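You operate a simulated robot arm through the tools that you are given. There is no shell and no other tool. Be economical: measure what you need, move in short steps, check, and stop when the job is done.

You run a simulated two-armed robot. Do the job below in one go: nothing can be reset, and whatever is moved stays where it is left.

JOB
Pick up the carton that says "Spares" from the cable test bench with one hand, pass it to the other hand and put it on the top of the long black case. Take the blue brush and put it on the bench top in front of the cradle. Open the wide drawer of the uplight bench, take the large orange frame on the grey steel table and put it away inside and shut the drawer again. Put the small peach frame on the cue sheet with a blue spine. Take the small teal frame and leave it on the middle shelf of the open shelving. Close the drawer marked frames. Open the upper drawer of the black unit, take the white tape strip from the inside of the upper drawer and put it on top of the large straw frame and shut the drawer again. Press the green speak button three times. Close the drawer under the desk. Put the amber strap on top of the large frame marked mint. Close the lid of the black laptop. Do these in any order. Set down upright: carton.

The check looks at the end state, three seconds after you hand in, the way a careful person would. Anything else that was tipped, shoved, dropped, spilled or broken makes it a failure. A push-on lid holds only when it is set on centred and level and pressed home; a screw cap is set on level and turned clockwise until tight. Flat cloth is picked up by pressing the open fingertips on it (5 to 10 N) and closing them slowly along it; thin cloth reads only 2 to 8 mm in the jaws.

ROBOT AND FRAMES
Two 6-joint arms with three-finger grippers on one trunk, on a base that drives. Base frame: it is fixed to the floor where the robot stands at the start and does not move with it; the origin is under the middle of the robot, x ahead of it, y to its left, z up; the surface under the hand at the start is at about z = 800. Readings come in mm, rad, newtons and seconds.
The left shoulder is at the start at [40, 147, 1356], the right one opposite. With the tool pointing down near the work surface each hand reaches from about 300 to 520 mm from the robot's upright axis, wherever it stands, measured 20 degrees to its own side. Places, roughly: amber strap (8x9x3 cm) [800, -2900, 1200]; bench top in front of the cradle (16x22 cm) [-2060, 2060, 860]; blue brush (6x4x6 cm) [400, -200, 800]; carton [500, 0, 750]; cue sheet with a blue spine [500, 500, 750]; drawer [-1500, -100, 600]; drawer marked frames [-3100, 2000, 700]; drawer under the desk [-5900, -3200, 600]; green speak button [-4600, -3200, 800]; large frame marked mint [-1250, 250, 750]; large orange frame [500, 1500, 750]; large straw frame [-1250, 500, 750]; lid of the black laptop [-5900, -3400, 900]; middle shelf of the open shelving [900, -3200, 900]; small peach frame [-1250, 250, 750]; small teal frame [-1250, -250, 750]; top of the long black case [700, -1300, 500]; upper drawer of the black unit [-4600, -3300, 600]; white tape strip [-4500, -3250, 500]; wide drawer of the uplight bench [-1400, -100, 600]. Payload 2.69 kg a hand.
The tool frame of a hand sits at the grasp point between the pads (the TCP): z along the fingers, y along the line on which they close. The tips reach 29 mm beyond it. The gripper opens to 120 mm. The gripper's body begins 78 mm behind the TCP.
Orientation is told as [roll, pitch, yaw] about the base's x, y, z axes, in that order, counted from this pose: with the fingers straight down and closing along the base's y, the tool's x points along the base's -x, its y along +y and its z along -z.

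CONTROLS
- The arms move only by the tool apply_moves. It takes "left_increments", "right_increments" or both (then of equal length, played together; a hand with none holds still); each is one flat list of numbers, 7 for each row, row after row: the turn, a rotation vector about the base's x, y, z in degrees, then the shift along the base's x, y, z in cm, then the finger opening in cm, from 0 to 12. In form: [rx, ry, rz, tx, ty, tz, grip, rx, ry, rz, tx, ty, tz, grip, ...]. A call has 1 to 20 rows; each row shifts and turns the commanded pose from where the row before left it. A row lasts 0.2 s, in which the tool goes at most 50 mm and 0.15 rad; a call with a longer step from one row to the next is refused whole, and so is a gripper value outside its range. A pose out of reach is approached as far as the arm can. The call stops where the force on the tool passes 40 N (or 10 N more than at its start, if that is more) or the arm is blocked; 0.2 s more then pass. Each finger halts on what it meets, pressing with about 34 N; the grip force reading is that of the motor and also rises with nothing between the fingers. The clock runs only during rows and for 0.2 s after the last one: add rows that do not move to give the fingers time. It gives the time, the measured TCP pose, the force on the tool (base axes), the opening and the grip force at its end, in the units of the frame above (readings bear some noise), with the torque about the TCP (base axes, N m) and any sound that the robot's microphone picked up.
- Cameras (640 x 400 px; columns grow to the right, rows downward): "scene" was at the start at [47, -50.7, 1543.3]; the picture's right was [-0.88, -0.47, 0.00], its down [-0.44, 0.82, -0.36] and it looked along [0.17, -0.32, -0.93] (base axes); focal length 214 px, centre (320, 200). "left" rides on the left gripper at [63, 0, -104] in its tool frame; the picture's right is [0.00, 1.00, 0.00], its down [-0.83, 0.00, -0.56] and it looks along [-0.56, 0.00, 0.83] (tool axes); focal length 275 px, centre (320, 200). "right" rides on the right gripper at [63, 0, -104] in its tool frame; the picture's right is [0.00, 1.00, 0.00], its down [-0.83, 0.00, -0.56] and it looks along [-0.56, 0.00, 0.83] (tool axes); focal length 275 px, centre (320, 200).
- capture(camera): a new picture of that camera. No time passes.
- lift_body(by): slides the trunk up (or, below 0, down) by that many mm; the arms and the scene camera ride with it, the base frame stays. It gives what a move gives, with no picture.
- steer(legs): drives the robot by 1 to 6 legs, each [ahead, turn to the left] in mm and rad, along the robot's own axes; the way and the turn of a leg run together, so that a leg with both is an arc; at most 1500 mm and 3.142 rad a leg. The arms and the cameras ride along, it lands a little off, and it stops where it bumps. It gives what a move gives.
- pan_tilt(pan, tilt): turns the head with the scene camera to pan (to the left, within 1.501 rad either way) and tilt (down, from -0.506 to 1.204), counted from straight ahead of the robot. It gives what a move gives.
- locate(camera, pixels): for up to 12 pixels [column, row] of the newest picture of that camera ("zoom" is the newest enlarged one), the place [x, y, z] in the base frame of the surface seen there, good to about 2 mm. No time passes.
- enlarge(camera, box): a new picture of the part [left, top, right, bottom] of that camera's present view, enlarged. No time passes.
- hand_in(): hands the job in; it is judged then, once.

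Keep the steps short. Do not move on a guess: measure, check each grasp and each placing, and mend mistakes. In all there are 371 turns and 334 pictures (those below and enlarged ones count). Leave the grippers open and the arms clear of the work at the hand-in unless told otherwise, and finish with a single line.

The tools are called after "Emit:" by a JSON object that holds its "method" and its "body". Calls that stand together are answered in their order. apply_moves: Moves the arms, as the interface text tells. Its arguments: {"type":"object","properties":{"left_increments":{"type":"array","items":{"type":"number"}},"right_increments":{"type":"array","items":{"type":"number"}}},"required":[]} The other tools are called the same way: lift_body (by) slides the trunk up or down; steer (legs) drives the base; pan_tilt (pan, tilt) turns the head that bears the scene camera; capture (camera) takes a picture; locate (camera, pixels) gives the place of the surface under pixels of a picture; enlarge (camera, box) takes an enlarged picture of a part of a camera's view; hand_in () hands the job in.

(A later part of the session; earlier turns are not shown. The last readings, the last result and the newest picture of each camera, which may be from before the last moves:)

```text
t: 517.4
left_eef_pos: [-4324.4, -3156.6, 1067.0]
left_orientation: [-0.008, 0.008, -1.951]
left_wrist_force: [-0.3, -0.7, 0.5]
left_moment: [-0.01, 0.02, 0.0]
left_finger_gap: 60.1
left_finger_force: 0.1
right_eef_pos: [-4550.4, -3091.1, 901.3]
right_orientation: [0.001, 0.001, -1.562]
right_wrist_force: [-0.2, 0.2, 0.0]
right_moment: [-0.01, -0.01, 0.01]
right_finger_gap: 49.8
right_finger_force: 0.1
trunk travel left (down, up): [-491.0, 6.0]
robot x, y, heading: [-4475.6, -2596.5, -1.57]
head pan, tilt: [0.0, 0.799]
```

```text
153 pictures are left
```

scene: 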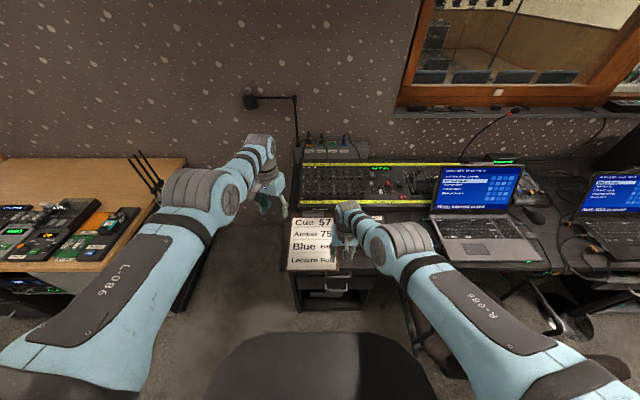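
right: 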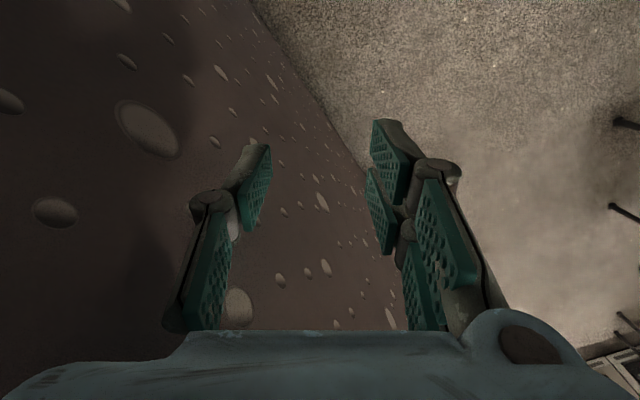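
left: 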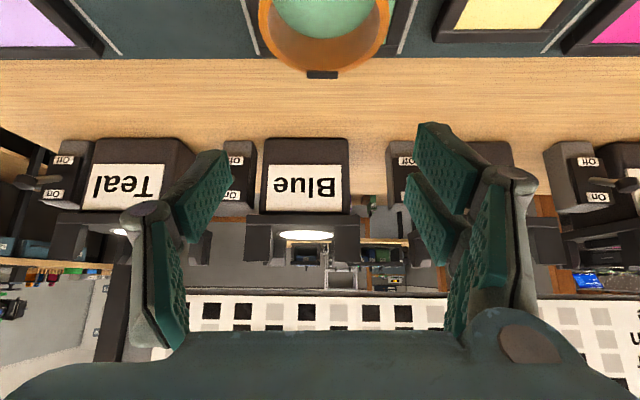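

Emit:
{"method": "enlarge", "body": {"camera": "scene", "box": [270, 170, 450, 310]}}

Emit:
{"method": "capture", "body": {"camera": "right"}}

```text
2.86 times, centred on (360, 240) of scene
```

zoom: 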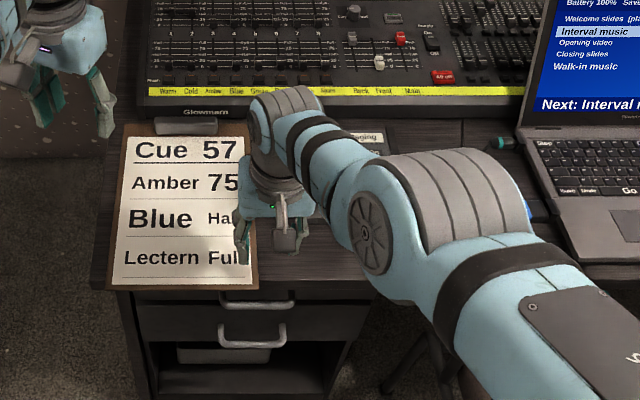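

```text
151 pictures are left
```

right: 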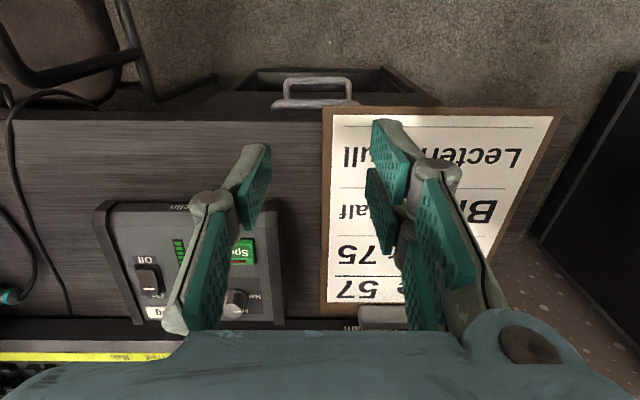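

Emit:
{"method": "enlarge", "body": {"camera": "right", "box": [90, 60, 400, 330]}}

Emit:
{"method": "locate", "body": {"camera": "right", "pixels": [[242, 247], [250, 240], [246, 255], [200, 205], [285, 83], [350, 82], [318, 82], [315, 103], [300, 70], [240, 70], [250, 120], [340, 115]]}}

```text
1.48 times, centred on (245, 195) of right
```

zoom: 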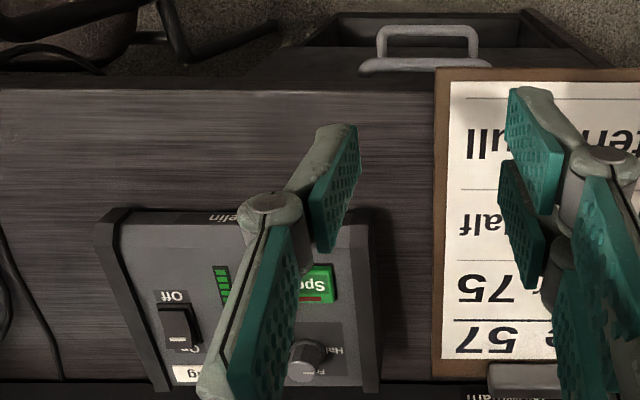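

```text
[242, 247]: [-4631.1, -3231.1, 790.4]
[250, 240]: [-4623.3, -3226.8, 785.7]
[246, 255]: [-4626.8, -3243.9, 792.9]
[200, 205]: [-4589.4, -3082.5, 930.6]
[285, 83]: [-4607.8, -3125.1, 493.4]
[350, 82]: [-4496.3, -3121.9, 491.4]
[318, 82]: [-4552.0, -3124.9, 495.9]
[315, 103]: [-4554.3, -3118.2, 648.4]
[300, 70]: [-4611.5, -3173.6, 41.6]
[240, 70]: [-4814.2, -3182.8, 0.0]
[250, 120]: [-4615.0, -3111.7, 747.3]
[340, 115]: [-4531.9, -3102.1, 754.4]
```

Speak button at (−4631, −3231), z≈790. Retract the left hand, close the right fingers, and approach.

Emit:
{"method": "apply_moves", "body": {"left_increments": [0, 0, 0, 0, 1, -2, 6, 0, 0, 0, 0, 2, -2, 6, 0, 0, 0, 0, 2, -2, 6, 0, 0, 0, 0, 2, -1, 6, 0, 0, 0, 0, 1, -1, 6, 0, 0, 0, 0, 0, 0, 6], "right_increments": [0, 0, 0, 0, 0, 0, 3, 0, 0, 0, 0, 0, 0, 1, 0, 0, 0, 0, 0, 0, 0, 0, 0, 0, 0, 0, 0, 0, 0, 0, 0, 0, 0, 0, 0, 0, 0, 0, 0, 0, 0, 0]}}

Emit:
{"method": "steer", "body": {"legs": [[150, 0]]}}

Emit:
{"method": "capture", "body": {"camera": "right"}}

```text
t: 518.8
left_eef_pos: [-4331.8, -3131.3, 973.0]
left_orientation: [-0.009, 0.009, -1.951]
left_wrist_force: [-0.1, -1.1, 0.0]
left_moment: [0.0, 0.0, -0.03]
left_finger_gap: 59.7
left_finger_force: 0.0
left hand out of reach, approached as far as the arm can: row 1, 2, 3, 4, 5
right_eef_pos: [-4549.7, -3091.3, 901.2]
right_orientation: [0.001, 0.003, -1.563]
right_wrist_force: [-0.4, 0.0, 0.0]
right_moment: [0.01, -0.02, -0.01]
right_finger_gap: 0.0
right_finger_force: 28.4
trunk travel left (down, up): [-491.0, 6.0]
robot x, y, heading: [-4469.8, -2596.8, -1.563]
head pan, tilt: [0.0, 0.799]
```

```text
t: 520.1
left_eef_pos: [-4331.6, -3278.1, 975.4]
left_orientation: [-0.007, 0.006, -1.955]
left_wrist_force: [-0.1, -0.1, 0.0]
left_moment: [-0.01, 0.0, -0.01]
left_finger_gap: 60.2
left_finger_force: 0.0
right_eef_pos: [-4548.6, -3238.4, 903.5]
right_orientation: [-0.001, -0.001, -1.562]
right_wrist_force: [-0.3, 0.1, -0.8]
right_moment: [-0.03, 0.02, -0.01]
right_finger_gap: 0.0
right_finger_force: 28.4
trunk travel left (down, up): [-491.0, 6.0]
robot x, y, heading: [-4470.5, -2744.4, -1.568]
head pan, tilt: [0.0, 0.799]
```

```text
149 pictures are left
```

right: 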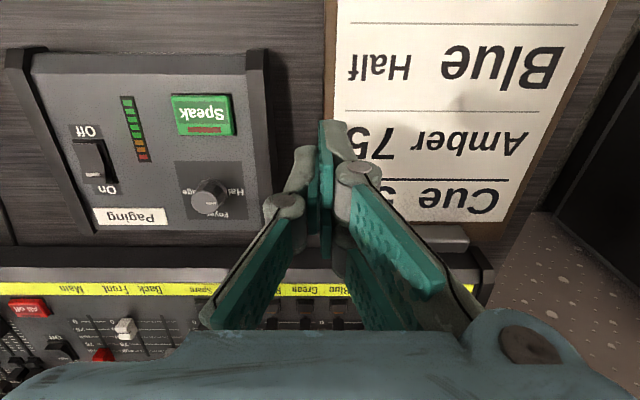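

Emit:
{"method": "locate", "body": {"camera": "right", "pixels": [[203, 113], [178, 100], [228, 100], [178, 130], [230, 130], [205, 130], [150, 100], [215, 200]]}}

Emit:
{"method": "enlarge", "body": {"camera": "right", "box": [60, 70, 280, 230]}}

```text
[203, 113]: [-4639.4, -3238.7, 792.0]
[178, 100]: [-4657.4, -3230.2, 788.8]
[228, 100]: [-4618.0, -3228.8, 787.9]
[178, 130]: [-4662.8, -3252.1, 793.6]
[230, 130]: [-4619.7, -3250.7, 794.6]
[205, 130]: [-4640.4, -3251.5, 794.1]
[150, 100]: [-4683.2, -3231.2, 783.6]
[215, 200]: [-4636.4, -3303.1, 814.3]
```

```text
2.50 times, centred on (170, 150) of right
```

zoom: 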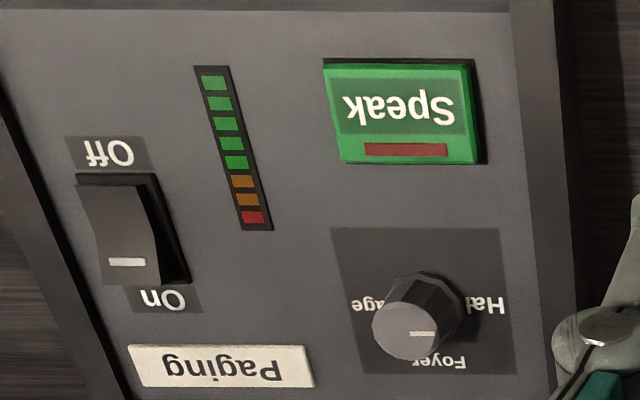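

Button centre (−4640, −3240, 791). Move over it and down to ~8 mm above.

Emit:
{"method": "apply_moves", "body": {"right_increments": [0, 0, 0, -3, 0, -1, 0, 0, 0, 0, -3, 0, -2, 0, 0, 0, 0, -3.1, 0, -2, 0, 0, 0, 0, 0, 0, -2.5, 0, 0, 0, 0, 0, 0, 0, 0]}}

Emit:
{"method": "capture", "body": {"camera": "right"}}

```text
t: 521.4
left_eef_pos: [-4332.0, -3280.5, 973.9]
left_orientation: [-0.01, 0.009, -1.951]
left_wrist_force: [0.7, 0.7, 1.0]
left_moment: [-0.02, -0.01, -0.03]
left_finger_gap: 60.1
left_finger_force: 0.0
right_eef_pos: [-4643.5, -3222.4, 837.6]
right_orientation: [-0.002, 0.002, -1.562]
right_wrist_force: [-0.3, 0.8, -0.2]
right_moment: [-0.02, 0.0, 0.0]
right_finger_gap: 0.1
right_finger_force: 28.7
right hand out of reach, approached as far as the arm can: row 3, 4
trunk travel left (down, up): [-491.0, 6.0]
robot x, y, heading: [-4473.3, -2745.0, -1.568]
head pan, tilt: [0.0, 0.799]
```

```text
147 pictures are left
```

right: 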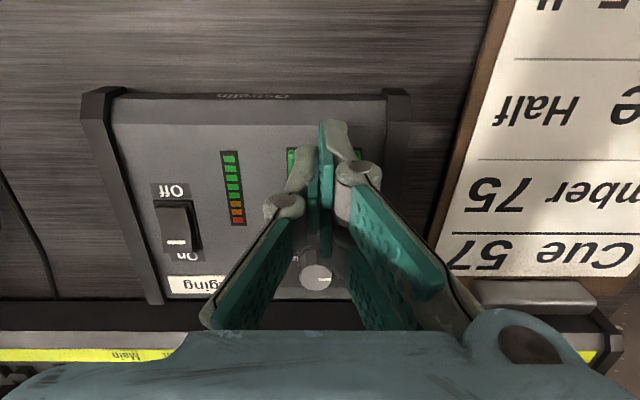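

Emit:
{"method": "steer", "body": {"legs": [[20, 0]]}}

Emit:
{"method": "lift_body", "body": {"by": -10}}

Emit:
{"method": "capture", "body": {"camera": "right"}}

```text
t: 522.1
left_eef_pos: [-4332.0, -3296.8, 976.7]
left_orientation: [-0.007, 0.005, -1.954]
left_wrist_force: [-0.2, 0.1, 0.3]
left_moment: [0.0, -0.01, -0.04]
left_finger_gap: 59.9
left_finger_force: 0.1
right_eef_pos: [-4646.0, -3239.9, 840.5]
right_orientation: [0.0, -0.002, -1.561]
right_wrist_force: [-0.2, -0.2, 0.6]
right_moment: [-0.03, -0.01, 0.0]
right_finger_gap: 0.0
right_finger_force: 28.0
trunk travel left (down, up): [-491.0, 6.0]
robot x, y, heading: [-4466.9, -2765.7, -1.564]
head pan, tilt: [0.0, 0.799]
```

```text
t: 522.7
left_eef_pos: [-4331.6, -3301.4, 963.1]
left_orientation: [-0.008, 0.011, -1.953]
left_wrist_force: [0.2, 0.0, -0.2]
left_moment: [-0.03, 0.0, 0.05]
left_finger_gap: 60.0
left_finger_force: 0.0
right_eef_pos: [-4643.5, -3240.9, 828.4]
right_orientation: [0.001, 0.001, -1.562]
right_wrist_force: [0.7, -0.1, 0.3]
right_moment: [0.0, 0.0, 0.02]
right_finger_gap: 0.0
right_finger_force: 27.9
trunk travel left (down, up): [-481.0, 16.0]
robot x, y, heading: [-4468.3, -2761.2, -1.566]
head pan, tilt: [0.0, 0.799]
```

```text
146 pictures are left
```

right: 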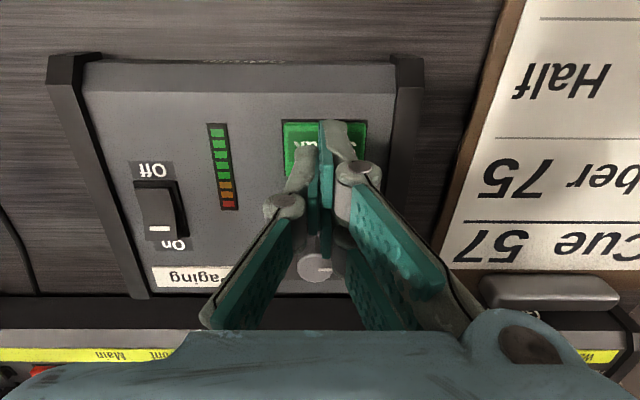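

Tips are over the button. Press: down in small rows, watch force/sound.

Emit:
{"method": "apply_moves", "body": {"right_increments": [0, 0, 0, 0, 0, -0.5, 0, 0, 0, 0, 0, 0, -0.3, 0, 0, 0, 0, 0, 0, -0.3, 0, 0, 0, 0, 0, 0, 0, 0]}}

```text
t: 523.7
left_eef_pos: [-4332.6, -3300.7, 964.7]
left_orientation: [-0.009, 0.011, -1.953]
left_wrist_force: [0.2, 0.1, 0.0]
left_moment: [0.02, 0.0, -0.02]
left_finger_gap: 60.2
left_finger_force: 0.0
right_eef_pos: [-4644.3, -3238.6, 822.7]
right_orientation: [-0.001, 0.001, -1.563]
right_wrist_force: [0.5, -0.2, 0.4]
right_moment: [0.01, 0.02, 0.02]
right_finger_gap: 0.3
right_finger_force: 28.4
right hand out of reach, approached as far as the arm can: row 2
trunk travel left (down, up): [-481.0, 16.0]
robot x, y, heading: [-4473.8, -2763.8, -1.566]
head pan, tilt: [0.0, 0.799]
```

Reach-limited; raise the arm 60 mm and drop the trunk 60 mm to gain travel.

Emit:
{"method": "apply_moves", "body": {"right_increments": [0, 0, 0, 0, 0, 3, 0, 0, 0, 0, 0, 0, 3, 0, 0, 0, 0, 0, 0, 0, 0]}}

Emit:
{"method": "lift_body", "body": {"by": -55}}

```text
t: 524.5
left_eef_pos: [-4332.8, -3301.3, 962.9]
left_orientation: [-0.009, 0.012, -1.955]
left_wrist_force: [0.2, -0.5, -0.1]
left_moment: [0.01, 0.0, 0.01]
left_finger_gap: 59.9
left_finger_force: 0.1
right_eef_pos: [-4644.8, -3239.9, 880.6]
right_orientation: [0.0, 0.004, -1.562]
right_wrist_force: [-1.5, -0.6, 0.3]
right_moment: [0.0, 0.02, 0.04]
right_finger_gap: 0.0
right_finger_force: 27.7
trunk travel left (down, up): [-481.0, 16.0]
robot x, y, heading: [-4473.8, -2769.0, -1.57]
head pan, tilt: [0.0, 0.799]
```

```text
t: 525.5
left_eef_pos: [-4331.8, -3301.1, 908.7]
left_orientation: [-0.006, 0.011, -1.954]
left_wrist_force: [-0.2, 0.6, 0.3]
left_moment: [0.02, -0.02, -0.01]
left_finger_gap: 59.8
left_finger_force: 0.1
right_eef_pos: [-4644.0, -3239.5, 826.8]
right_orientation: [0.001, 0.002, -1.562]
right_wrist_force: [-0.4, 0.9, -0.1]
right_moment: [0.01, 0.04, -0.01]
right_finger_gap: 0.0
right_finger_force: 28.6
trunk travel left (down, up): [-426.0, 71.0]
robot x, y, heading: [-4470.2, -2761.1, -1.562]
head pan, tilt: [0.0, 0.799]
```

Emit:
{"method": "apply_moves", "body": {"right_increments": [0, 0, 0, 0, 0, -0.4, 0, 0, 0, 0, 0, 0, -0.3, 0, 0, 0, 0, 0, 0, -0.3, 0, 0, 0, 0, 0, 0, 0, 0]}}

```text
t: 526.5
left_eef_pos: [-4332.0, -3300.4, 909.4]
left_orientation: [-0.009, 0.01, -1.953]
left_wrist_force: [0.1, 0.5, 0.5]
left_moment: [-0.01, -0.01, 0.0]
left_finger_gap: 60.1
left_finger_force: 0.1
right_eef_pos: [-4644.4, -3240.1, 817.4]
right_orientation: [0.001, 0.0, -1.562]
right_wrist_force: [-0.1, -2.0, 5.5]
right_moment: [-0.13, -0.03, 0.01]
right_finger_gap: 0.0
right_finger_force: 28.5
trunk travel left (down, up): [-426.0, 71.0]
robot x, y, heading: [-4473.1, -2767.2, -1.566]
head pan, tilt: [0.0, 0.799]
heard: click
```

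A click at 5.5 N: first press. Release.

Emit:
{"method": "apply_moves", "body": {"right_increments": [0, 0, 0, 0, 0, 0.5, 0, 0, 0, 0, 0, 0, 0.5, 0, 0, 0, 0, 0, 0, 0, 0]}}

Emit:
{"method": "capture", "body": {"camera": "right"}}

```text
t: 527.3
left_eef_pos: [-4331.4, -3301.7, 908.4]
left_orientation: [-0.008, 0.009, -1.955]
left_wrist_force: [-0.9, -0.5, 0.1]
left_moment: [0.02, -0.01, -0.01]
left_finger_gap: 60.1
left_finger_force: 0.0
right_eef_pos: [-4644.1, -3238.4, 826.7]
right_orientation: [-0.001, 0.004, -1.561]
right_wrist_force: [0.6, -0.3, -0.6]
right_moment: [-0.01, 0.0, 0.04]
right_finger_gap: 0.0
right_finger_force: 28.5
trunk travel left (down, up): [-426.0, 71.0]
robot x, y, heading: [-4471.5, -2767.9, -1.567]
head pan, tilt: [0.0, 0.799]
```

```text
145 pictures are left
```

right: 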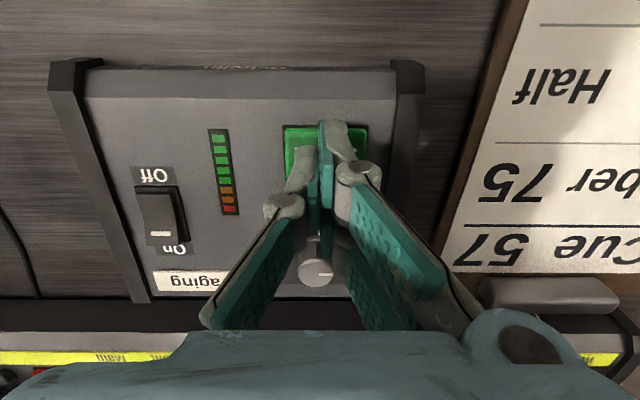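

Press two, same stroke.

Emit:
{"method": "apply_moves", "body": {"right_increments": [0, 0, 0, 0, 0, -0.4, 0, 0, 0, 0, 0, 0, -0.3, 0, 0, 0, 0, 0, 0, -0.3, 0, 0, 0, 0, 0, 0, 0, 0]}}

Emit:
{"method": "apply_moves", "body": {"right_increments": [0, 0, 0, 0, 0, 0.5, 0, 0, 0, 0, 0, 0, 0.5, 0, 0, 0, 0, 0, 0, 0, 0]}}

```text
t: 528.3
left_eef_pos: [-4331.4, -3301.7, 909.3]
left_orientation: [-0.008, 0.008, -1.953]
left_wrist_force: [0.2, -0.8, -0.1]
left_moment: [-0.01, -0.01, -0.01]
left_finger_gap: 59.9
left_finger_force: 0.1
right_eef_pos: [-4643.5, -3240.3, 817.3]
right_orientation: [0.0, 0.001, -1.562]
right_wrist_force: [-0.7, -0.8, 5.0]
right_moment: [-0.08, -0.02, 0.0]
right_finger_gap: 0.0
right_finger_force: 28.7
trunk travel left (down, up): [-426.0, 71.0]
robot x, y, heading: [-4470.5, -2763.0, -1.568]
head pan, tilt: [0.0, 0.799]
heard: click
```

```text
t: 529.1
left_eef_pos: [-4332.0, -3301.1, 908.7]
left_orientation: [-0.008, 0.012, -1.951]
left_wrist_force: [1.0, 0.6, -0.1]
left_moment: [-0.03, 0.01, 0.04]
left_finger_gap: 60.2
left_finger_force: 0.1
right_eef_pos: [-4644.4, -3240.3, 826.4]
right_orientation: [0.0, 0.004, -1.562]
right_wrist_force: [0.1, 0.0, -0.5]
right_moment: [-0.02, -0.02, -0.03]
right_finger_gap: 0.0
right_finger_force: 28.7
trunk travel left (down, up): [-426.0, 71.0]
robot x, y, heading: [-4472.4, -2768.0, -1.567]
head pan, tilt: [0.0, 0.799]
```

Second click. Press three.

Emit:
{"method": "apply_moves", "body": {"right_increments": [0, 0, 0, 0, 0, -0.4, 0, 0, 0, 0, 0, 0, -0.3, 0, 0, 0, 0, 0, 0, -0.3, 0, 0, 0, 0, 0, 0, 0, 0]}}

Emit:
{"method": "apply_moves", "body": {"right_increments": [0, 0, 0, 0, 0, 1, 0, 0, 0, 0, 0, 0, 3, 0, 0, 0, 0, 0, 0, 3, 0, 0, 0, 0, 0, 0, 0, 0]}}

Emit:
{"method": "capture", "body": {"camera": "right"}}

```text
t: 530.1
left_eef_pos: [-4332.4, -3300.0, 909.4]
left_orientation: [-0.009, 0.009, -1.95]
left_wrist_force: [-0.1, 0.1, -0.3]
left_moment: [0.02, -0.02, -0.02]
left_finger_gap: 59.6
left_finger_force: 0.0
right_eef_pos: [-4643.0, -3240.6, 817.6]
right_orientation: [0.0, 0.0, -1.563]
right_wrist_force: [0.4, -1.7, 6.1]
right_moment: [-0.13, -0.02, 0.02]
right_finger_gap: 0.1
right_finger_force: 28.7
trunk travel left (down, up): [-426.0, 71.0]
robot x, y, heading: [-4470.8, -2762.1, -1.562]
head pan, tilt: [0.0, 0.799]
heard: click
```

```text
t: 531.1
left_eef_pos: [-4331.8, -3301.2, 909.1]
left_orientation: [-0.009, 0.01, -1.954]
left_wrist_force: [-0.2, 0.8, 0.0]
left_moment: [0.01, -0.01, -0.03]
left_finger_gap: 60.1
left_finger_force: 0.1
right_eef_pos: [-4644.9, -3239.1, 886.3]
right_orientation: [0.0, 0.005, -1.563]
right_wrist_force: [-0.6, -0.4, 0.4]
right_moment: [0.02, 0.03, 0.01]
right_finger_gap: 0.0
right_finger_force: 28.6
trunk travel left (down, up): [-426.0, 71.0]
robot x, y, heading: [-4470.3, -2762.7, -1.566]
head pan, tilt: [0.0, 0.799]
```

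```text
144 pictures are left
```

right: 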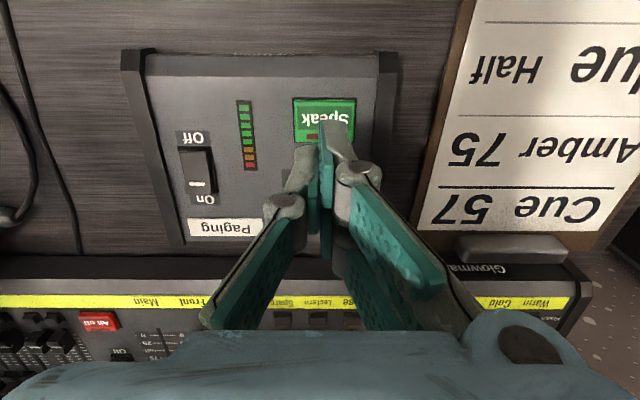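

Three clicks in all. Back off and look at the unit's drawers.

Emit:
{"method": "lift_body", "body": {"by": 65}}

Emit:
{"method": "steer", "body": {"legs": [[-280, 0]]}}

Emit:
{"method": "pan_tilt", "body": {"pan": -0.1, "tilt": 0.9}}

Emit:
{"method": "capture", "body": {"camera": "scene"}}

```text
t: 532.1
left_eef_pos: [-4333.2, -3301.4, 973.8]
left_orientation: [-0.009, 0.011, -1.953]
left_wrist_force: [0.0, 0.2, -0.1]
left_moment: [0.0, -0.01, 0.02]
left_finger_gap: 60.1
left_finger_force: 0.0
right_eef_pos: [-4644.6, -3239.0, 950.7]
right_orientation: [0.0, 0.002, -1.561]
right_wrist_force: [-0.2, -0.4, 0.6]
right_moment: [-0.02, -0.01, 0.0]
right_finger_gap: 0.1
right_finger_force: 28.1
trunk travel left (down, up): [-491.0, 6.0]
robot x, y, heading: [-4472.1, -2765.0, -1.571]
head pan, tilt: [0.0, 0.799]
```

```text
t: 534.1
left_eef_pos: [-4332.4, -3021.8, 973.1]
left_orientation: [-0.009, 0.012, -1.953]
left_wrist_force: [-0.2, -0.5, 0.5]
left_moment: [0.03, 0.02, -0.03]
left_finger_gap: 59.8
left_finger_force: 0.0
right_eef_pos: [-4645.0, -2960.0, 949.4]
right_orientation: [0.001, 0.006, -1.562]
right_wrist_force: [0.7, 0.1, -0.7]
right_moment: [0.02, 0.0, 0.0]
right_finger_gap: 0.0
right_finger_force: 28.9
trunk travel left (down, up): [-491.0, 6.0]
robot x, y, heading: [-4475.4, -2482.2, -1.569]
head pan, tilt: [0.0, 0.799]
```

```text
t: 534.8
left_eef_pos: [-4333.9, -3020.9, 972.9]
left_orientation: [-0.008, 0.009, -1.952]
left_wrist_force: [0.1, 0.8, 0.2]
left_moment: [0.01, 0.02, 0.0]
left_finger_gap: 60.0
left_finger_force: 0.0
right_eef_pos: [-4644.9, -2958.2, 951.3]
right_orientation: [-0.001, 0.003, -1.563]
right_wrist_force: [0.1, -0.4, 0.1]
right_moment: [-0.01, -0.04, -0.03]
right_finger_gap: 0.2
right_finger_force: 28.6
trunk travel left (down, up): [-491.0, 6.0]
robot x, y, heading: [-4475.4, -2483.6, -1.573]
head pan, tilt: [-0.099, 0.901]
```

```text
143 pictures are left
```

scene: 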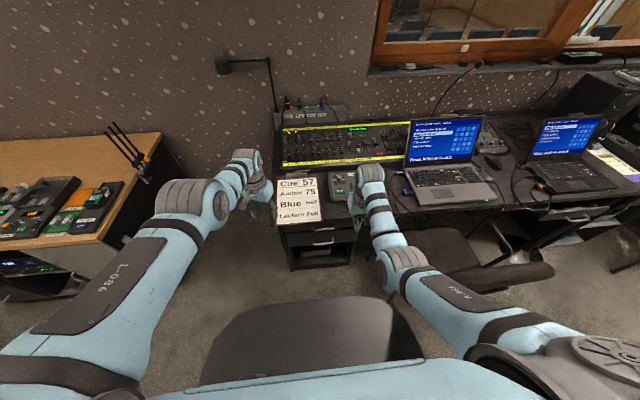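

Emit:
{"method": "enlarge", "body": {"camera": "scene", "box": [265, 195, 405, 285]}}

Emit:
{"method": "locate", "body": {"camera": "zoom", "pixels": [[220, 190], [190, 150], [300, 150], [290, 210], [215, 150], [250, 160], [150, 190], [360, 190]]}}

```text
4.44 times, centred on (335, 240) of scene
```

zoom: 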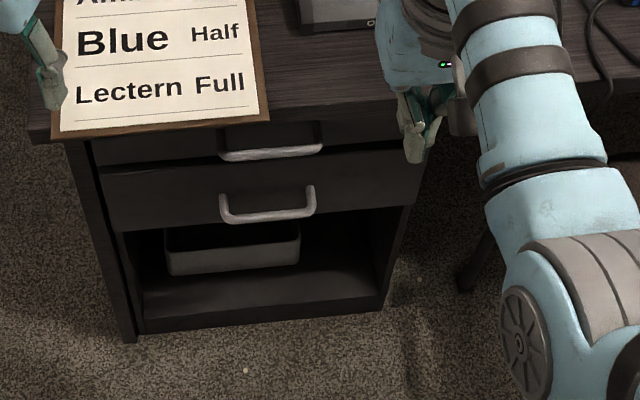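

```text
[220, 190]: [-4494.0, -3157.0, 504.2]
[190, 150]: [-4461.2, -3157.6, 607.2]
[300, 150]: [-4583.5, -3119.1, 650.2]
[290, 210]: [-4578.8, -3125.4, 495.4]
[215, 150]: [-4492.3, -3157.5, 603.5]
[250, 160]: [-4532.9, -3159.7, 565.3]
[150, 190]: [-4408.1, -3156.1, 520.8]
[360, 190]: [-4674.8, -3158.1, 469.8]
```

Upper handle bar: x≈−4550, y −3119, z 650. Shift 85 mm to the left, fold the left arm back, and turn the right hand horizontal.

Emit:
{"method": "steer", "body": {"legs": [[0, 1.571], [85, 0], [0, -1.571]]}}

Emit:
{"method": "apply_moves", "body": {"right_increments": [0, 0, 8.2, 0, 0, 0, 5, 0, 0, 8.2, 0, 0, 0, 5, 0, 0, 8.2, 0, 0, 0, 5, 0, 0, 8.2, 0, 0, 0, 5, 0, 0, 8.2, 0, 0, 0, 5, 0, 0, 8.2, 0, 0, 0, 5, 0, 0, 8.2, 0, 0, 0, 5, 0, 0, 8.2, 0, 0, 0, 5, 0, 0, 8.2, 0, 0, 0, 5, 0, 0, 8.2, 0, 0, 0, 5, 0, 0, 8, 0, 0, 0, 5, 0, 0, 0, 0, 0, 0, 5], "left_increments": [0, 0, 0, 0, 0, -3, 6, 0, 0, 0, 0, 1, -3, 6, 0, 0, 0, 0, 2, -3, 6, 0, 0, 0, 0, 2, -3, 6, 0, 0, 0, 0, 2, -3, 6, 0, 0, 0, 0, 2, -2, 6, 0, 0, 0, 0, 2, -2, 6, 0, 0, 0, 0, 2, 0, 6, 0, 0, 0, 0, 0, 0, 6, 0, 0, 0, 0, 0, 0, 6, 0, 0, 0, 0, 0, 0, 6, 0, 0, 0, 0, 0, 0, 6]}}

```text
t: 543.5
left_eef_pos: [-4251.8, -3021.5, 973.6]
left_orientation: [-0.008, 0.01, -1.961]
left_wrist_force: [-0.1, -0.1, 0.7]
left_moment: [0.01, -0.02, 0.0]
left_finger_gap: 59.9
left_finger_force: 0.0
right_eef_pos: [-4564.2, -2955.7, 950.9]
right_orientation: [0.001, 0.001, -1.573]
right_wrist_force: [-0.6, 0.0, -0.5]
right_moment: [0.02, 0.05, -0.01]
right_finger_gap: 0.0
right_finger_force: 27.9
trunk travel left (down, up): [-491.0, 6.0]
robot x, y, heading: [-4385.0, -2481.2, -1.579]
head pan, tilt: [-0.099, 0.901]
```

```text
t: 546.1
left_eef_pos: [-4254.5, -2896.6, 773.1]
left_orientation: [-0.008, 0.01, -1.962]
left_wrist_force: [-0.2, -0.5, 0.4]
left_moment: [0.01, 0.02, -0.02]
left_finger_gap: 59.9
left_finger_force: 0.1
left hand out of reach, approached as far as the arm can: row 1, 6, 8
right_eef_pos: [-4565.5, -2955.6, 949.9]
right_orientation: [0.001, 0.002, 0.0]
right_wrist_force: [0.1, -0.4, -0.8]
right_moment: [0.05, 0.0, 0.02]
right_finger_gap: 50.0
right_finger_force: 0.0
trunk travel left (down, up): [-491.0, 6.0]
robot x, y, heading: [-4385.8, -2483.7, -1.579]
head pan, tilt: [-0.099, 0.901]
```

Emit:
{"method": "apply_moves", "body": {"right_increments": [-8.2, 0, 0, 0, -1.5, -1, 5, -8.2, 0, 0, 0, -1.5, -1, 5, -8.2, 0, 0, 0.2, -1.5, -1, 5, -8.2, 0, 0, 0.2, -1.5, -1, 5, -8.2, 0, 0, 0.2, -1.5, 0, 5, -8.2, 0, 0, 0.2, -1.5, 0, 5, -8.2, 0, 0, 0.2, -1, 0, 5, -8.2, 0, 0, 0, -1, 0, 5, -8.2, 0, 0, 0, -0.5, 0, 5, -8.2, 0, 0, 0, 0, 0, 5, -8, 0, 0, 0, 0, 0, 5, 0, 0, 0, 0, 0, 0, 5]}}

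Emit:
{"method": "lift_body", "body": {"by": -245}}

Emit:
{"method": "capture", "body": {"camera": "right"}}

Emit:
{"method": "capture", "body": {"camera": "scene"}}

```text
t: 548.7
left_eef_pos: [-4255.1, -2895.8, 773.8]
left_orientation: [-0.01, 0.008, -1.961]
left_wrist_force: [-0.4, 0.7, 0.2]
left_moment: [0.06, -0.01, -0.02]
left_finger_gap: 60.1
left_finger_force: 0.1
right_eef_pos: [-4558.4, -3050.8, 934.7]
right_orientation: [-1.571, -0.002, -0.002]
right_wrist_force: [0.1, -0.2, 0.4]
right_moment: [-0.01, -0.03, 0.01]
right_finger_gap: 50.0
right_finger_force: 0.2
right hand out of reach, approached as far as the arm can: row 9, 10, 11
trunk travel left (down, up): [-491.0, 6.0]
robot x, y, heading: [-4384.3, -2485.1, -1.578]
head pan, tilt: [-0.099, 0.901]
```

```text
t: 551.3
left_eef_pos: [-4252.4, -2895.5, 528.5]
left_orientation: [-0.009, 0.01, -1.962]
left_wrist_force: [0.3, 0.9, 0.1]
left_moment: [-0.02, -0.04, -0.02]
left_finger_gap: 59.8
left_finger_force: 0.1
right_eef_pos: [-4558.3, -3051.6, 689.1]
right_orientation: [-1.569, -0.001, -0.001]
right_wrist_force: [0.8, 0.8, -0.1]
right_moment: [0.03, -0.03, 0.0]
right_finger_gap: 50.1
right_finger_force: 0.0
trunk travel left (down, up): [-246.0, 251.0]
robot x, y, heading: [-4387.0, -2484.2, -1.575]
head pan, tilt: [-0.099, 0.901]
```

```text
141 pictures are left
```

right: 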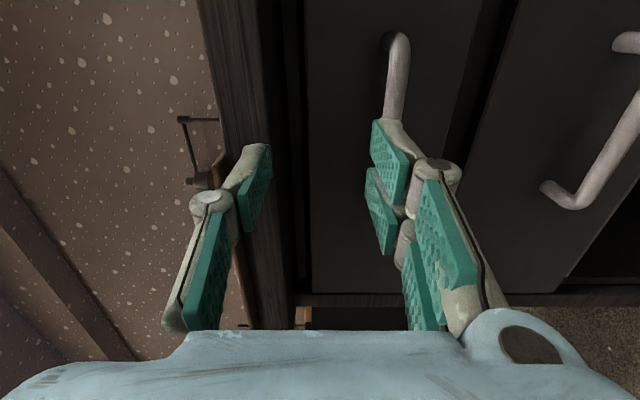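

```text
140 pictures are left
```

scene: 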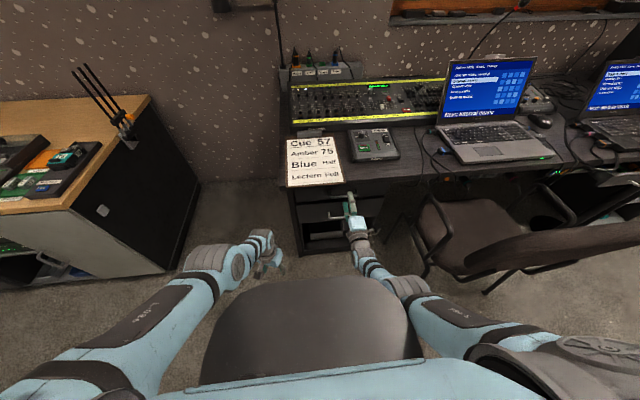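

Emit:
{"method": "lift_body", "body": {"by": -40}}

Emit:
{"method": "capture", "body": {"camera": "right"}}

Emit:
{"method": "locate", "body": {"camera": "right", "pixels": [[320, 60], [320, 110], [322, 150], [318, 45], [260, 180], [325, 100]]}}

```text
t: 552.1
left_eef_pos: [-4253.5, -2895.8, 488.9]
left_orientation: [-0.01, 0.011, -1.961]
left_wrist_force: [-0.3, 0.0, 0.8]
left_moment: [0.02, 0.01, 0.01]
left_finger_gap: 60.1
left_finger_force: 0.1
right_eef_pos: [-4557.8, -3052.7, 649.2]
right_orientation: [-1.571, -0.002, -0.002]
right_wrist_force: [-0.7, 0.1, 0.2]
right_moment: [0.02, -0.01, 0.0]
right_finger_gap: 50.2
right_finger_force: 0.1
trunk travel left (down, up): [-206.0, 291.0]
robot x, y, heading: [-4386.3, -2481.7, -1.579]
head pan, tilt: [-0.099, 0.901]
```

```text
139 pictures are left
```

right: 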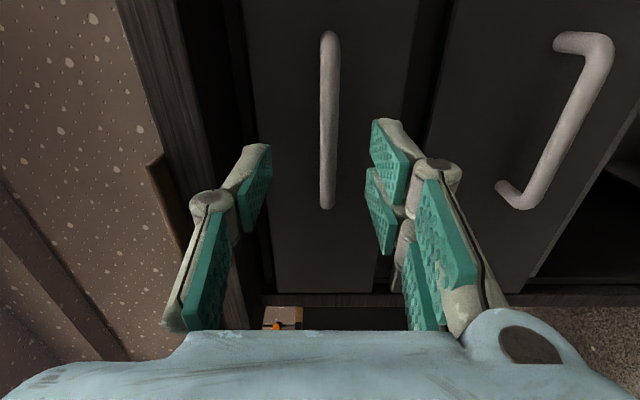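

```text
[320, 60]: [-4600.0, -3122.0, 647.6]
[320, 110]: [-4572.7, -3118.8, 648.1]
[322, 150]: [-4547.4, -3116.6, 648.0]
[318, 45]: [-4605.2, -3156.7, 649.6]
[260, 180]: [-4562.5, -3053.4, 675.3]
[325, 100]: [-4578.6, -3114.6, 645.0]
```

Bar is centred between the fingers. Forward 62 mm and grip.

Emit:
{"method": "steer", "body": {"legs": [[62, 0]]}}

Emit:
{"method": "apply_moves", "body": {"right_increments": [0, 0, 0, 0, 0, -0.2, 4, 0, 0, 0, 0, 0, 0, 3, 0, 0, 0, 0, 0, 0, 1.5, 0, 0, 0, 0, 0, 0, 0.5, 0, 0, 0, 0, 0, 0, 0, 0, 0, 0, 0, 0, 0, 0]}}

Emit:
{"method": "capture", "body": {"camera": "right"}}

```text
t: 553.1
left_eef_pos: [-4254.7, -2959.4, 489.6]
left_orientation: [-0.009, 0.009, -1.963]
left_wrist_force: [0.0, -0.1, 0.3]
left_moment: [-0.02, 0.01, 0.0]
left_finger_gap: 60.4
left_finger_force: 0.0
right_eef_pos: [-4559.3, -3113.7, 651.1]
right_orientation: [-1.568, -0.003, -0.002]
right_wrist_force: [0.4, 0.0, 0.4]
right_moment: [0.0, -0.02, -0.01]
right_finger_gap: 50.1
right_finger_force: 0.2
trunk travel left (down, up): [-206.0, 291.0]
robot x, y, heading: [-4388.0, -2539.9, -1.576]
head pan, tilt: [-0.099, 0.901]
```

```text
t: 554.5
left_eef_pos: [-4255.6, -2959.2, 487.5]
left_orientation: [-0.007, 0.014, -1.964]
left_wrist_force: [0.0, 0.4, 0.2]
left_moment: [0.02, -0.02, -0.01]
left_finger_gap: 60.0
left_finger_force: 0.0
right_eef_pos: [-4559.3, -3114.5, 644.8]
right_orientation: [-1.562, -0.002, -0.003]
right_wrist_force: [2.8, 3.6, -22.4]
right_moment: [0.19, 0.15, -0.02]
right_finger_gap: 11.1
right_finger_force: 38.4
trunk travel left (down, up): [-206.0, 291.0]
robot x, y, heading: [-4389.6, -2545.3, -1.573]
head pan, tilt: [-0.099, 0.901]
```

```text
138 pictures are left
```

right: 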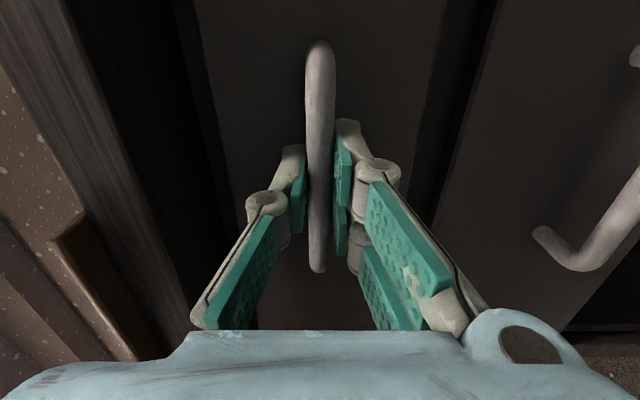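

Gripped. Pull out 150 mm by driving back (wall is behind, so carefully).

Emit:
{"method": "steer", "body": {"legs": [[-150, 0]]}}

Emit:
{"method": "pan_tilt", "body": {"pan": -0.2, "tilt": 1.0}}

Emit:
{"method": "capture", "body": {"camera": "scene"}}

Emit:
{"method": "enlarge", "body": {"camera": "scene", "box": [240, 120, 400, 260]}}

```text
t: 555.8
left_eef_pos: [-4254.1, -2811.8, 488.6]
left_orientation: [-0.008, 0.017, -1.964]
left_wrist_force: [1.0, -0.1, -0.7]
left_moment: [-0.06, 0.03, 0.0]
left_finger_gap: 59.9
left_finger_force: 0.0
right_eef_pos: [-4560.1, -2966.8, 644.2]
right_orientation: [-1.563, -0.005, -0.002]
right_wrist_force: [-16.6, -0.3, -29.6]
right_moment: [0.18, 0.5, -1.1]
right_finger_gap: 11.1
right_finger_force: 38.3
trunk travel left (down, up): [-206.0, 291.0]
robot x, y, heading: [-4386.6, -2395.4, -1.576]
head pan, tilt: [-0.099, 0.901]
```

```text
t: 556.5
left_eef_pos: [-4254.1, -2810.9, 489.6]
left_orientation: [-0.008, 0.014, -1.962]
left_wrist_force: [-0.1, 0.3, 0.2]
left_moment: [-0.01, 0.0, 0.02]
left_finger_gap: 59.6
left_finger_force: 0.1
right_eef_pos: [-4558.9, -2966.1, 643.3]
right_orientation: [-1.563, -0.004, -0.003]
right_wrist_force: [-8.2, 0.5, -16.0]
right_moment: [0.16, 0.25, -1.01]
right_finger_gap: 11.0
right_finger_force: 38.2
trunk travel left (down, up): [-206.0, 291.0]
robot x, y, heading: [-4388.1, -2393.7, -1.582]
head pan, tilt: [-0.201, 1.0]
```

```text
137 pictures are left
```

scene: 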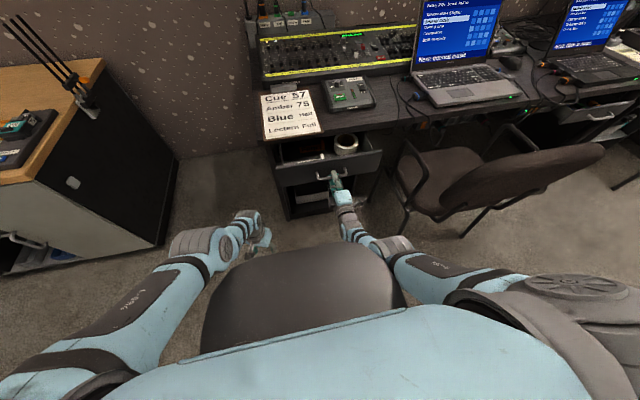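

```text
2.86 times, centred on (320, 190) of scene
```

zoom: 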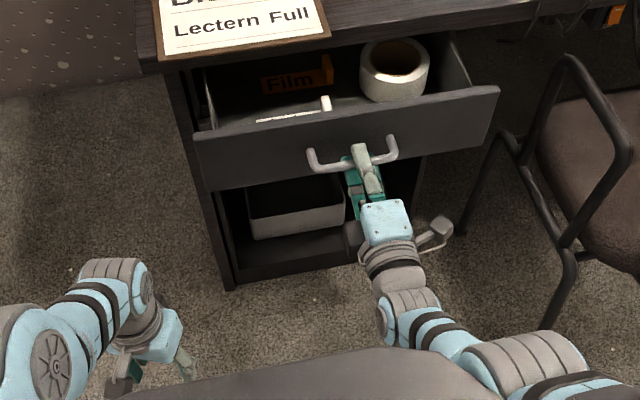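

Emit:
{"method": "locate", "body": {"camera": "zoom", "pixels": [[325, 100], [328, 112], [290, 116], [260, 120], [310, 112], [300, 105], [250, 128], [380, 105], [300, 80], [345, 128], [220, 125], [450, 95]]}}

Emit:
{"method": "enlarge", "body": {"camera": "scene", "box": [275, 130, 375, 180]}}

```text
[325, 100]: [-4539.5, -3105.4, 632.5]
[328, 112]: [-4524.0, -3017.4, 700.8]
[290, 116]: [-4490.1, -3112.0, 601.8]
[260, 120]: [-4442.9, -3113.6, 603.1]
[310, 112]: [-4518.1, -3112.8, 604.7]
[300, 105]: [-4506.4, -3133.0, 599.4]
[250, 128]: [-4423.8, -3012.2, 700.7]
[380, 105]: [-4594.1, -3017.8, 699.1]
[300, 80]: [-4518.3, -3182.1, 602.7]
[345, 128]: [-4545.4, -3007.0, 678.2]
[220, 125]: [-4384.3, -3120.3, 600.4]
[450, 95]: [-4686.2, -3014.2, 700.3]
```

```text
6.40 times, centred on (325, 155) of scene
```

zoom: 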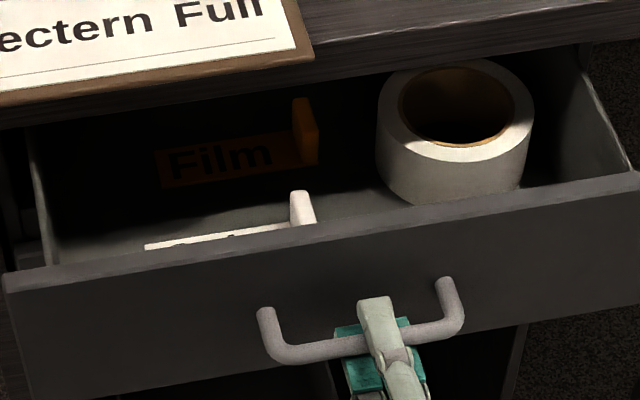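

The white strip has an upright tab at (−4540, −3105), still under the desk edge. Pull 85 mm more.

Emit:
{"method": "steer", "body": {"legs": [[-85, 0]]}}

Emit:
{"method": "enlarge", "body": {"camera": "scene", "box": [260, 110, 420, 220]}}

```text
t: 557.6
left_eef_pos: [-4253.5, -2723.9, 489.0]
left_orientation: [-0.004, 0.014, -1.963]
left_wrist_force: [-0.3, 0.2, 0.4]
left_moment: [-0.02, 0.0, 0.0]
left_finger_gap: 60.2
left_finger_force: 0.0
right_eef_pos: [-4561.3, -2880.0, 644.5]
right_orientation: [-1.561, -0.006, -0.005]
right_wrist_force: [-21.1, -0.6, -21.4]
right_moment: [0.09, 0.44, -0.09]
right_finger_gap: 10.9
right_finger_force: 38.2
trunk travel left (down, up): [-206.0, 291.0]
robot x, y, heading: [-4385.9, -2309.9, -1.582]
head pan, tilt: [-0.201, 1.0]
```

```text
3.64 times, centred on (340, 165) of scene
```

zoom: 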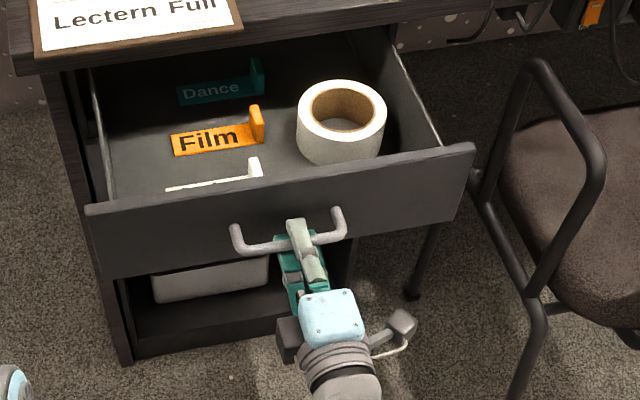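

Opened ~237 mm. Release the handle and retreat 45 mm, then raise the trunk and turn the right hand down.

Emit:
{"method": "apply_moves", "body": {"right_increments": [0, 0, 0, 0, 0, 0, 2, 0, 0, 0, 0, 0, 0, 4, 0, 0, 0, 0, 0, 0, 5, 0, 0, 0, 0, 0, 0, 5]}}

Emit:
{"method": "steer", "body": {"legs": [[-45, 0]]}}

Emit:
{"method": "lift_body", "body": {"by": 285}}

Emit:
{"method": "apply_moves", "body": {"right_increments": [8, 0, 0, 0, 0, 1, 6, 8.2, 0, 0, 0, 0.5, 1, 6, 8.2, 0, 0, 0, 1, 1, 6, 8.2, 0, 0, 0, 1, 1, 6, 8.2, 0, 0, 0, 1, 0, 6, 8.2, 0, 0, 0, 1, 0, 6, 8.2, 0, 0, 0, 1.5, 0, 6, 8.2, 0, 0, 0, 1.5, 0, 6, 8.2, 0, 0, 0, 1.5, 0, 6, 8.2, 0, 0, 0, 1, 0, 6, 8, 0, 0, 0, 0, 0, 6, 0, 0, 0, 0, 0, 0, 6]}}

Emit:
{"method": "capture", "body": {"camera": "scene"}}

```text
t: 558.6
left_eef_pos: [-4252.3, -2725.8, 488.6]
left_orientation: [-0.009, 0.012, -1.961]
left_wrist_force: [0.3, -0.4, -0.9]
left_moment: [0.06, 0.01, -0.01]
left_finger_gap: 59.9
left_finger_force: 0.1
right_eef_pos: [-4558.3, -2879.3, 645.5]
right_orientation: [-1.565, -0.001, -0.004]
right_wrist_force: [0.0, 0.5, 0.1]
right_moment: [0.01, -0.01, 0.0]
right_finger_gap: 50.1
right_finger_force: 0.0
trunk travel left (down, up): [-206.0, 291.0]
robot x, y, heading: [-4387.3, -2309.6, -1.581]
head pan, tilt: [-0.201, 1.0]
```

```text
t: 559.5
left_eef_pos: [-4251.7, -2679.6, 489.0]
left_orientation: [-0.008, 0.012, -1.963]
left_wrist_force: [-0.6, -0.6, 0.2]
left_moment: [0.01, 0.0, 0.0]
left_finger_gap: 59.9
left_finger_force: 0.0
right_eef_pos: [-4556.9, -2835.0, 644.5]
right_orientation: [-1.564, 0.0, -0.005]
right_wrist_force: [0.0, -0.4, 0.5]
right_moment: [0.01, 0.0, 0.01]
right_finger_gap: 49.9
right_finger_force: 0.0
trunk travel left (down, up): [-206.0, 291.0]
robot x, y, heading: [-4382.2, -2266.6, -1.583]
head pan, tilt: [-0.201, 1.0]
```

```text
t: 562.4
left_eef_pos: [-4251.9, -2679.5, 773.7]
left_orientation: [-0.008, 0.012, -1.961]
left_wrist_force: [-0.4, 0.1, -0.6]
left_moment: [-0.03, 0.01, 0.0]
left_finger_gap: 60.2
left_finger_force: 0.0
right_eef_pos: [-4558.9, -2834.6, 929.9]
right_orientation: [-1.564, -0.001, -0.004]
right_wrist_force: [0.7, 0.3, -0.3]
right_moment: [0.0, -0.04, 0.02]
right_finger_gap: 50.1
right_finger_force: 0.2
trunk travel left (down, up): [-491.0, 6.0]
robot x, y, heading: [-4383.1, -2265.1, -1.58]
head pan, tilt: [-0.201, 1.0]
```

```text
t: 565.0
left_eef_pos: [-4251.5, -2679.7, 773.9]
left_orientation: [-0.009, 0.012, -1.962]
left_wrist_force: [0.6, -0.2, 0.2]
left_moment: [0.0, -0.01, 0.01]
left_finger_gap: 59.9
left_finger_force: 0.0
right_eef_pos: [-4562.5, -2738.1, 958.0]
right_orientation: [-0.045, 0.026, -0.001]
right_wrist_force: [-0.3, 0.5, 0.1]
right_moment: [-0.01, -0.04, 0.0]
right_finger_gap: 60.0
right_finger_force: 0.0
right hand out of reach, approached as far as the arm can: row 2, 3
trunk travel left (down, up): [-491.0, 6.0]
robot x, y, heading: [-4384.8, -2263.9, -1.582]
head pan, tilt: [-0.201, 1.0]
```

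```text
133 pictures are left
```

scene: 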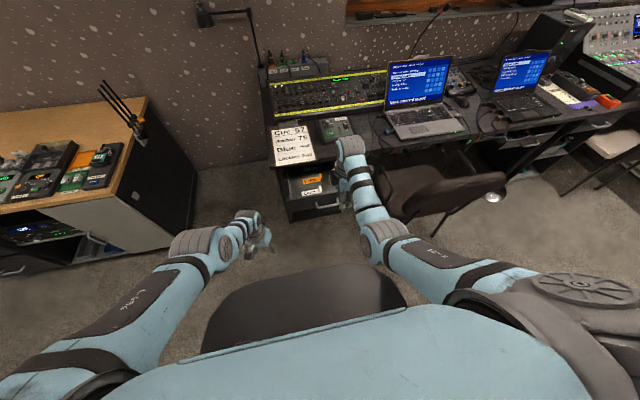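

Emit:
{"method": "enlarge", "body": {"camera": "scene", "box": [270, 160, 370, 225]}}

Emit:
{"method": "locate", "body": {"camera": "zoom", "pixels": [[320, 180], [322, 195], [290, 200], [230, 205], [250, 100], [200, 200], [318, 172], [240, 220]]}}

```text
6.15 times, centred on (320, 192) of scene
```

zoom: 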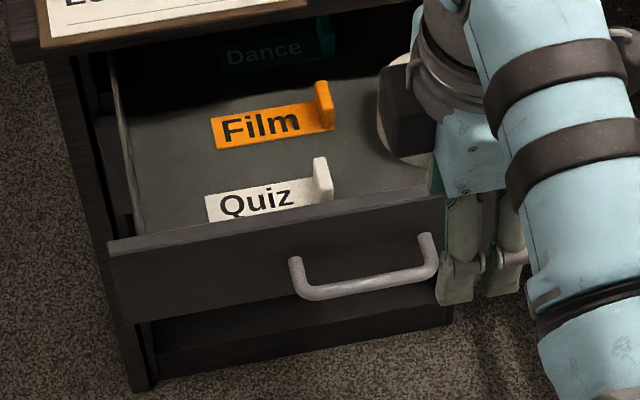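

```text
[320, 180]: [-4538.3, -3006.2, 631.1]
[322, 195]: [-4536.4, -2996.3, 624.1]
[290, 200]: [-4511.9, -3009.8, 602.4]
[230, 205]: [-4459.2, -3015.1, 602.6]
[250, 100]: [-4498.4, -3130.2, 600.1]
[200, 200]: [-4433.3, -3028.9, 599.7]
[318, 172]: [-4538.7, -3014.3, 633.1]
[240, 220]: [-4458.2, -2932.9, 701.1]
```

White strip "Quiz": tab at (−4538, −3008), top z 633, floor 600. Drive over it.

Emit:
{"method": "apply_moves", "body": {"right_increments": [2.6, -1.5, 0, 1.2, 0, 0, 6, 0, 0, 0, 1.2, 0, 0, 6, 0, 0, 0, 0, 0, 0, 6]}}

Emit:
{"method": "steer", "body": {"legs": [[265, 0]]}}

Emit:
{"method": "lift_body", "body": {"by": -120}}

Emit:
{"method": "capture", "body": {"camera": "right"}}

```text
t: 565.8
left_eef_pos: [-4252.2, -2680.5, 773.1]
left_orientation: [-0.007, 0.012, -1.962]
left_wrist_force: [0.0, 0.2, 0.3]
left_moment: [0.02, 0.02, -0.04]
left_finger_gap: 60.0
left_finger_force: 0.1
right_eef_pos: [-4538.3, -2738.2, 959.0]
right_orientation: [-0.003, -0.001, 0.0]
right_wrist_force: [-0.1, 0.1, 0.4]
right_moment: [0.01, -0.03, 0.01]
right_finger_gap: 60.2
right_finger_force: 0.1
trunk travel left (down, up): [-491.0, 6.0]
robot x, y, heading: [-4384.4, -2264.7, -1.579]
head pan, tilt: [-0.201, 1.0]
```

```text
t: 567.7
left_eef_pos: [-4254.5, -2943.6, 774.4]
left_orientation: [-0.008, 0.009, -1.963]
left_wrist_force: [-0.2, -0.1, 0.9]
left_moment: [-0.02, -0.01, 0.04]
left_finger_gap: 60.2
left_finger_force: 0.1
right_eef_pos: [-4542.5, -3000.6, 960.4]
right_orientation: [-0.006, 0.001, -0.003]
right_wrist_force: [-0.1, 0.6, 0.5]
right_moment: [-0.04, 0.0, -0.01]
right_finger_gap: 59.7
right_finger_force: 0.0
trunk travel left (down, up): [-491.0, 6.0]
robot x, y, heading: [-4387.5, -2530.1, -1.583]
head pan, tilt: [-0.201, 1.0]
```

```text
t: 569.2
left_eef_pos: [-4255.6, -2945.2, 651.8]
left_orientation: [-0.008, 0.011, -1.963]
left_wrist_force: [-0.3, -0.1, 0.8]
left_moment: [-0.02, 0.0, -0.02]
left_finger_gap: 60.0
left_finger_force: 0.2
right_eef_pos: [-4541.5, -3003.5, 838.2]
right_orientation: [-0.002, 0.001, -0.002]
right_wrist_force: [0.1, 0.4, 0.0]
right_moment: [-0.04, 0.01, 0.03]
right_finger_gap: 60.0
right_finger_force: 0.0
trunk travel left (down, up): [-371.0, 126.0]
robot x, y, heading: [-4382.4, -2529.9, -1.582]
head pan, tilt: [-0.201, 1.0]
```

```text
131 pictures are left
```

right: 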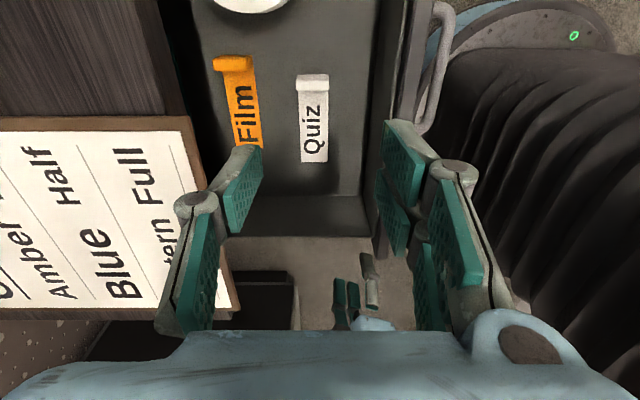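

The tab is a thin plate across y. I turn the hand −90° to pinch it along x.

Emit:
{"method": "apply_moves", "body": {"right_increments": [0, 0, -8.2, 0, 0, 0, 6, 0, 0, -8.2, 0, 0, 0, 6, 0, 0, -8.2, 0, 0, 0, 6, 0, 0, -8.2, 0, 0, 0, 6, 0, 0, -8.2, 0, 0, 0, 6, 0, 0, -8.2, 0, 0, 0, 6, 0, 0, -8.2, 0, 0, 0, 6, 0, 0, -8.2, 0, 0, 0, 5, 0, 0, -8.2, 0, 0, 0, 4, 0, 0, -8.2, 0, 0, 0, 4, 0, 0, -8, 0, 0, 0, 4, 0, 0, 0, 0, 0, 0, 4]}}

Emit:
{"method": "capture", "body": {"camera": "right"}}

```text
t: 571.8
left_eef_pos: [-4255.1, -2944.7, 652.1]
left_orientation: [-0.008, 0.011, -1.963]
left_wrist_force: [0.5, 0.0, -1.5]
left_moment: [0.0, -0.02, 0.03]
left_finger_gap: 60.1
left_finger_force: 0.0
right_eef_pos: [-4541.9, -3003.7, 838.3]
right_orientation: [-0.002, 0.0, -1.573]
right_wrist_force: [-0.7, 0.2, 0.5]
right_moment: [0.01, -0.01, 0.04]
right_finger_gap: 39.8
right_finger_force: 0.1
trunk travel left (down, up): [-371.0, 126.0]
robot x, y, heading: [-4389.5, -2530.0, -1.584]
head pan, tilt: [-0.201, 1.0]
```

```text
130 pictures are left
```

right: 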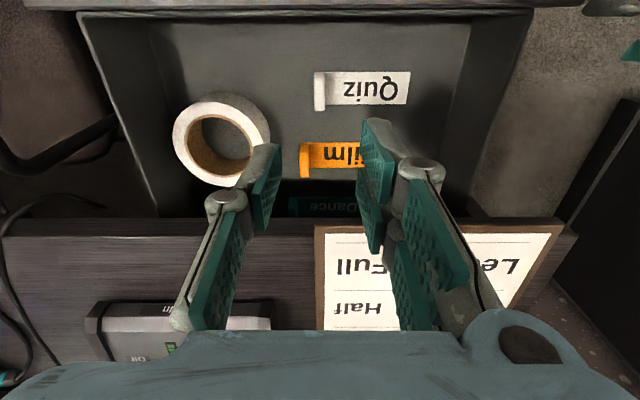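

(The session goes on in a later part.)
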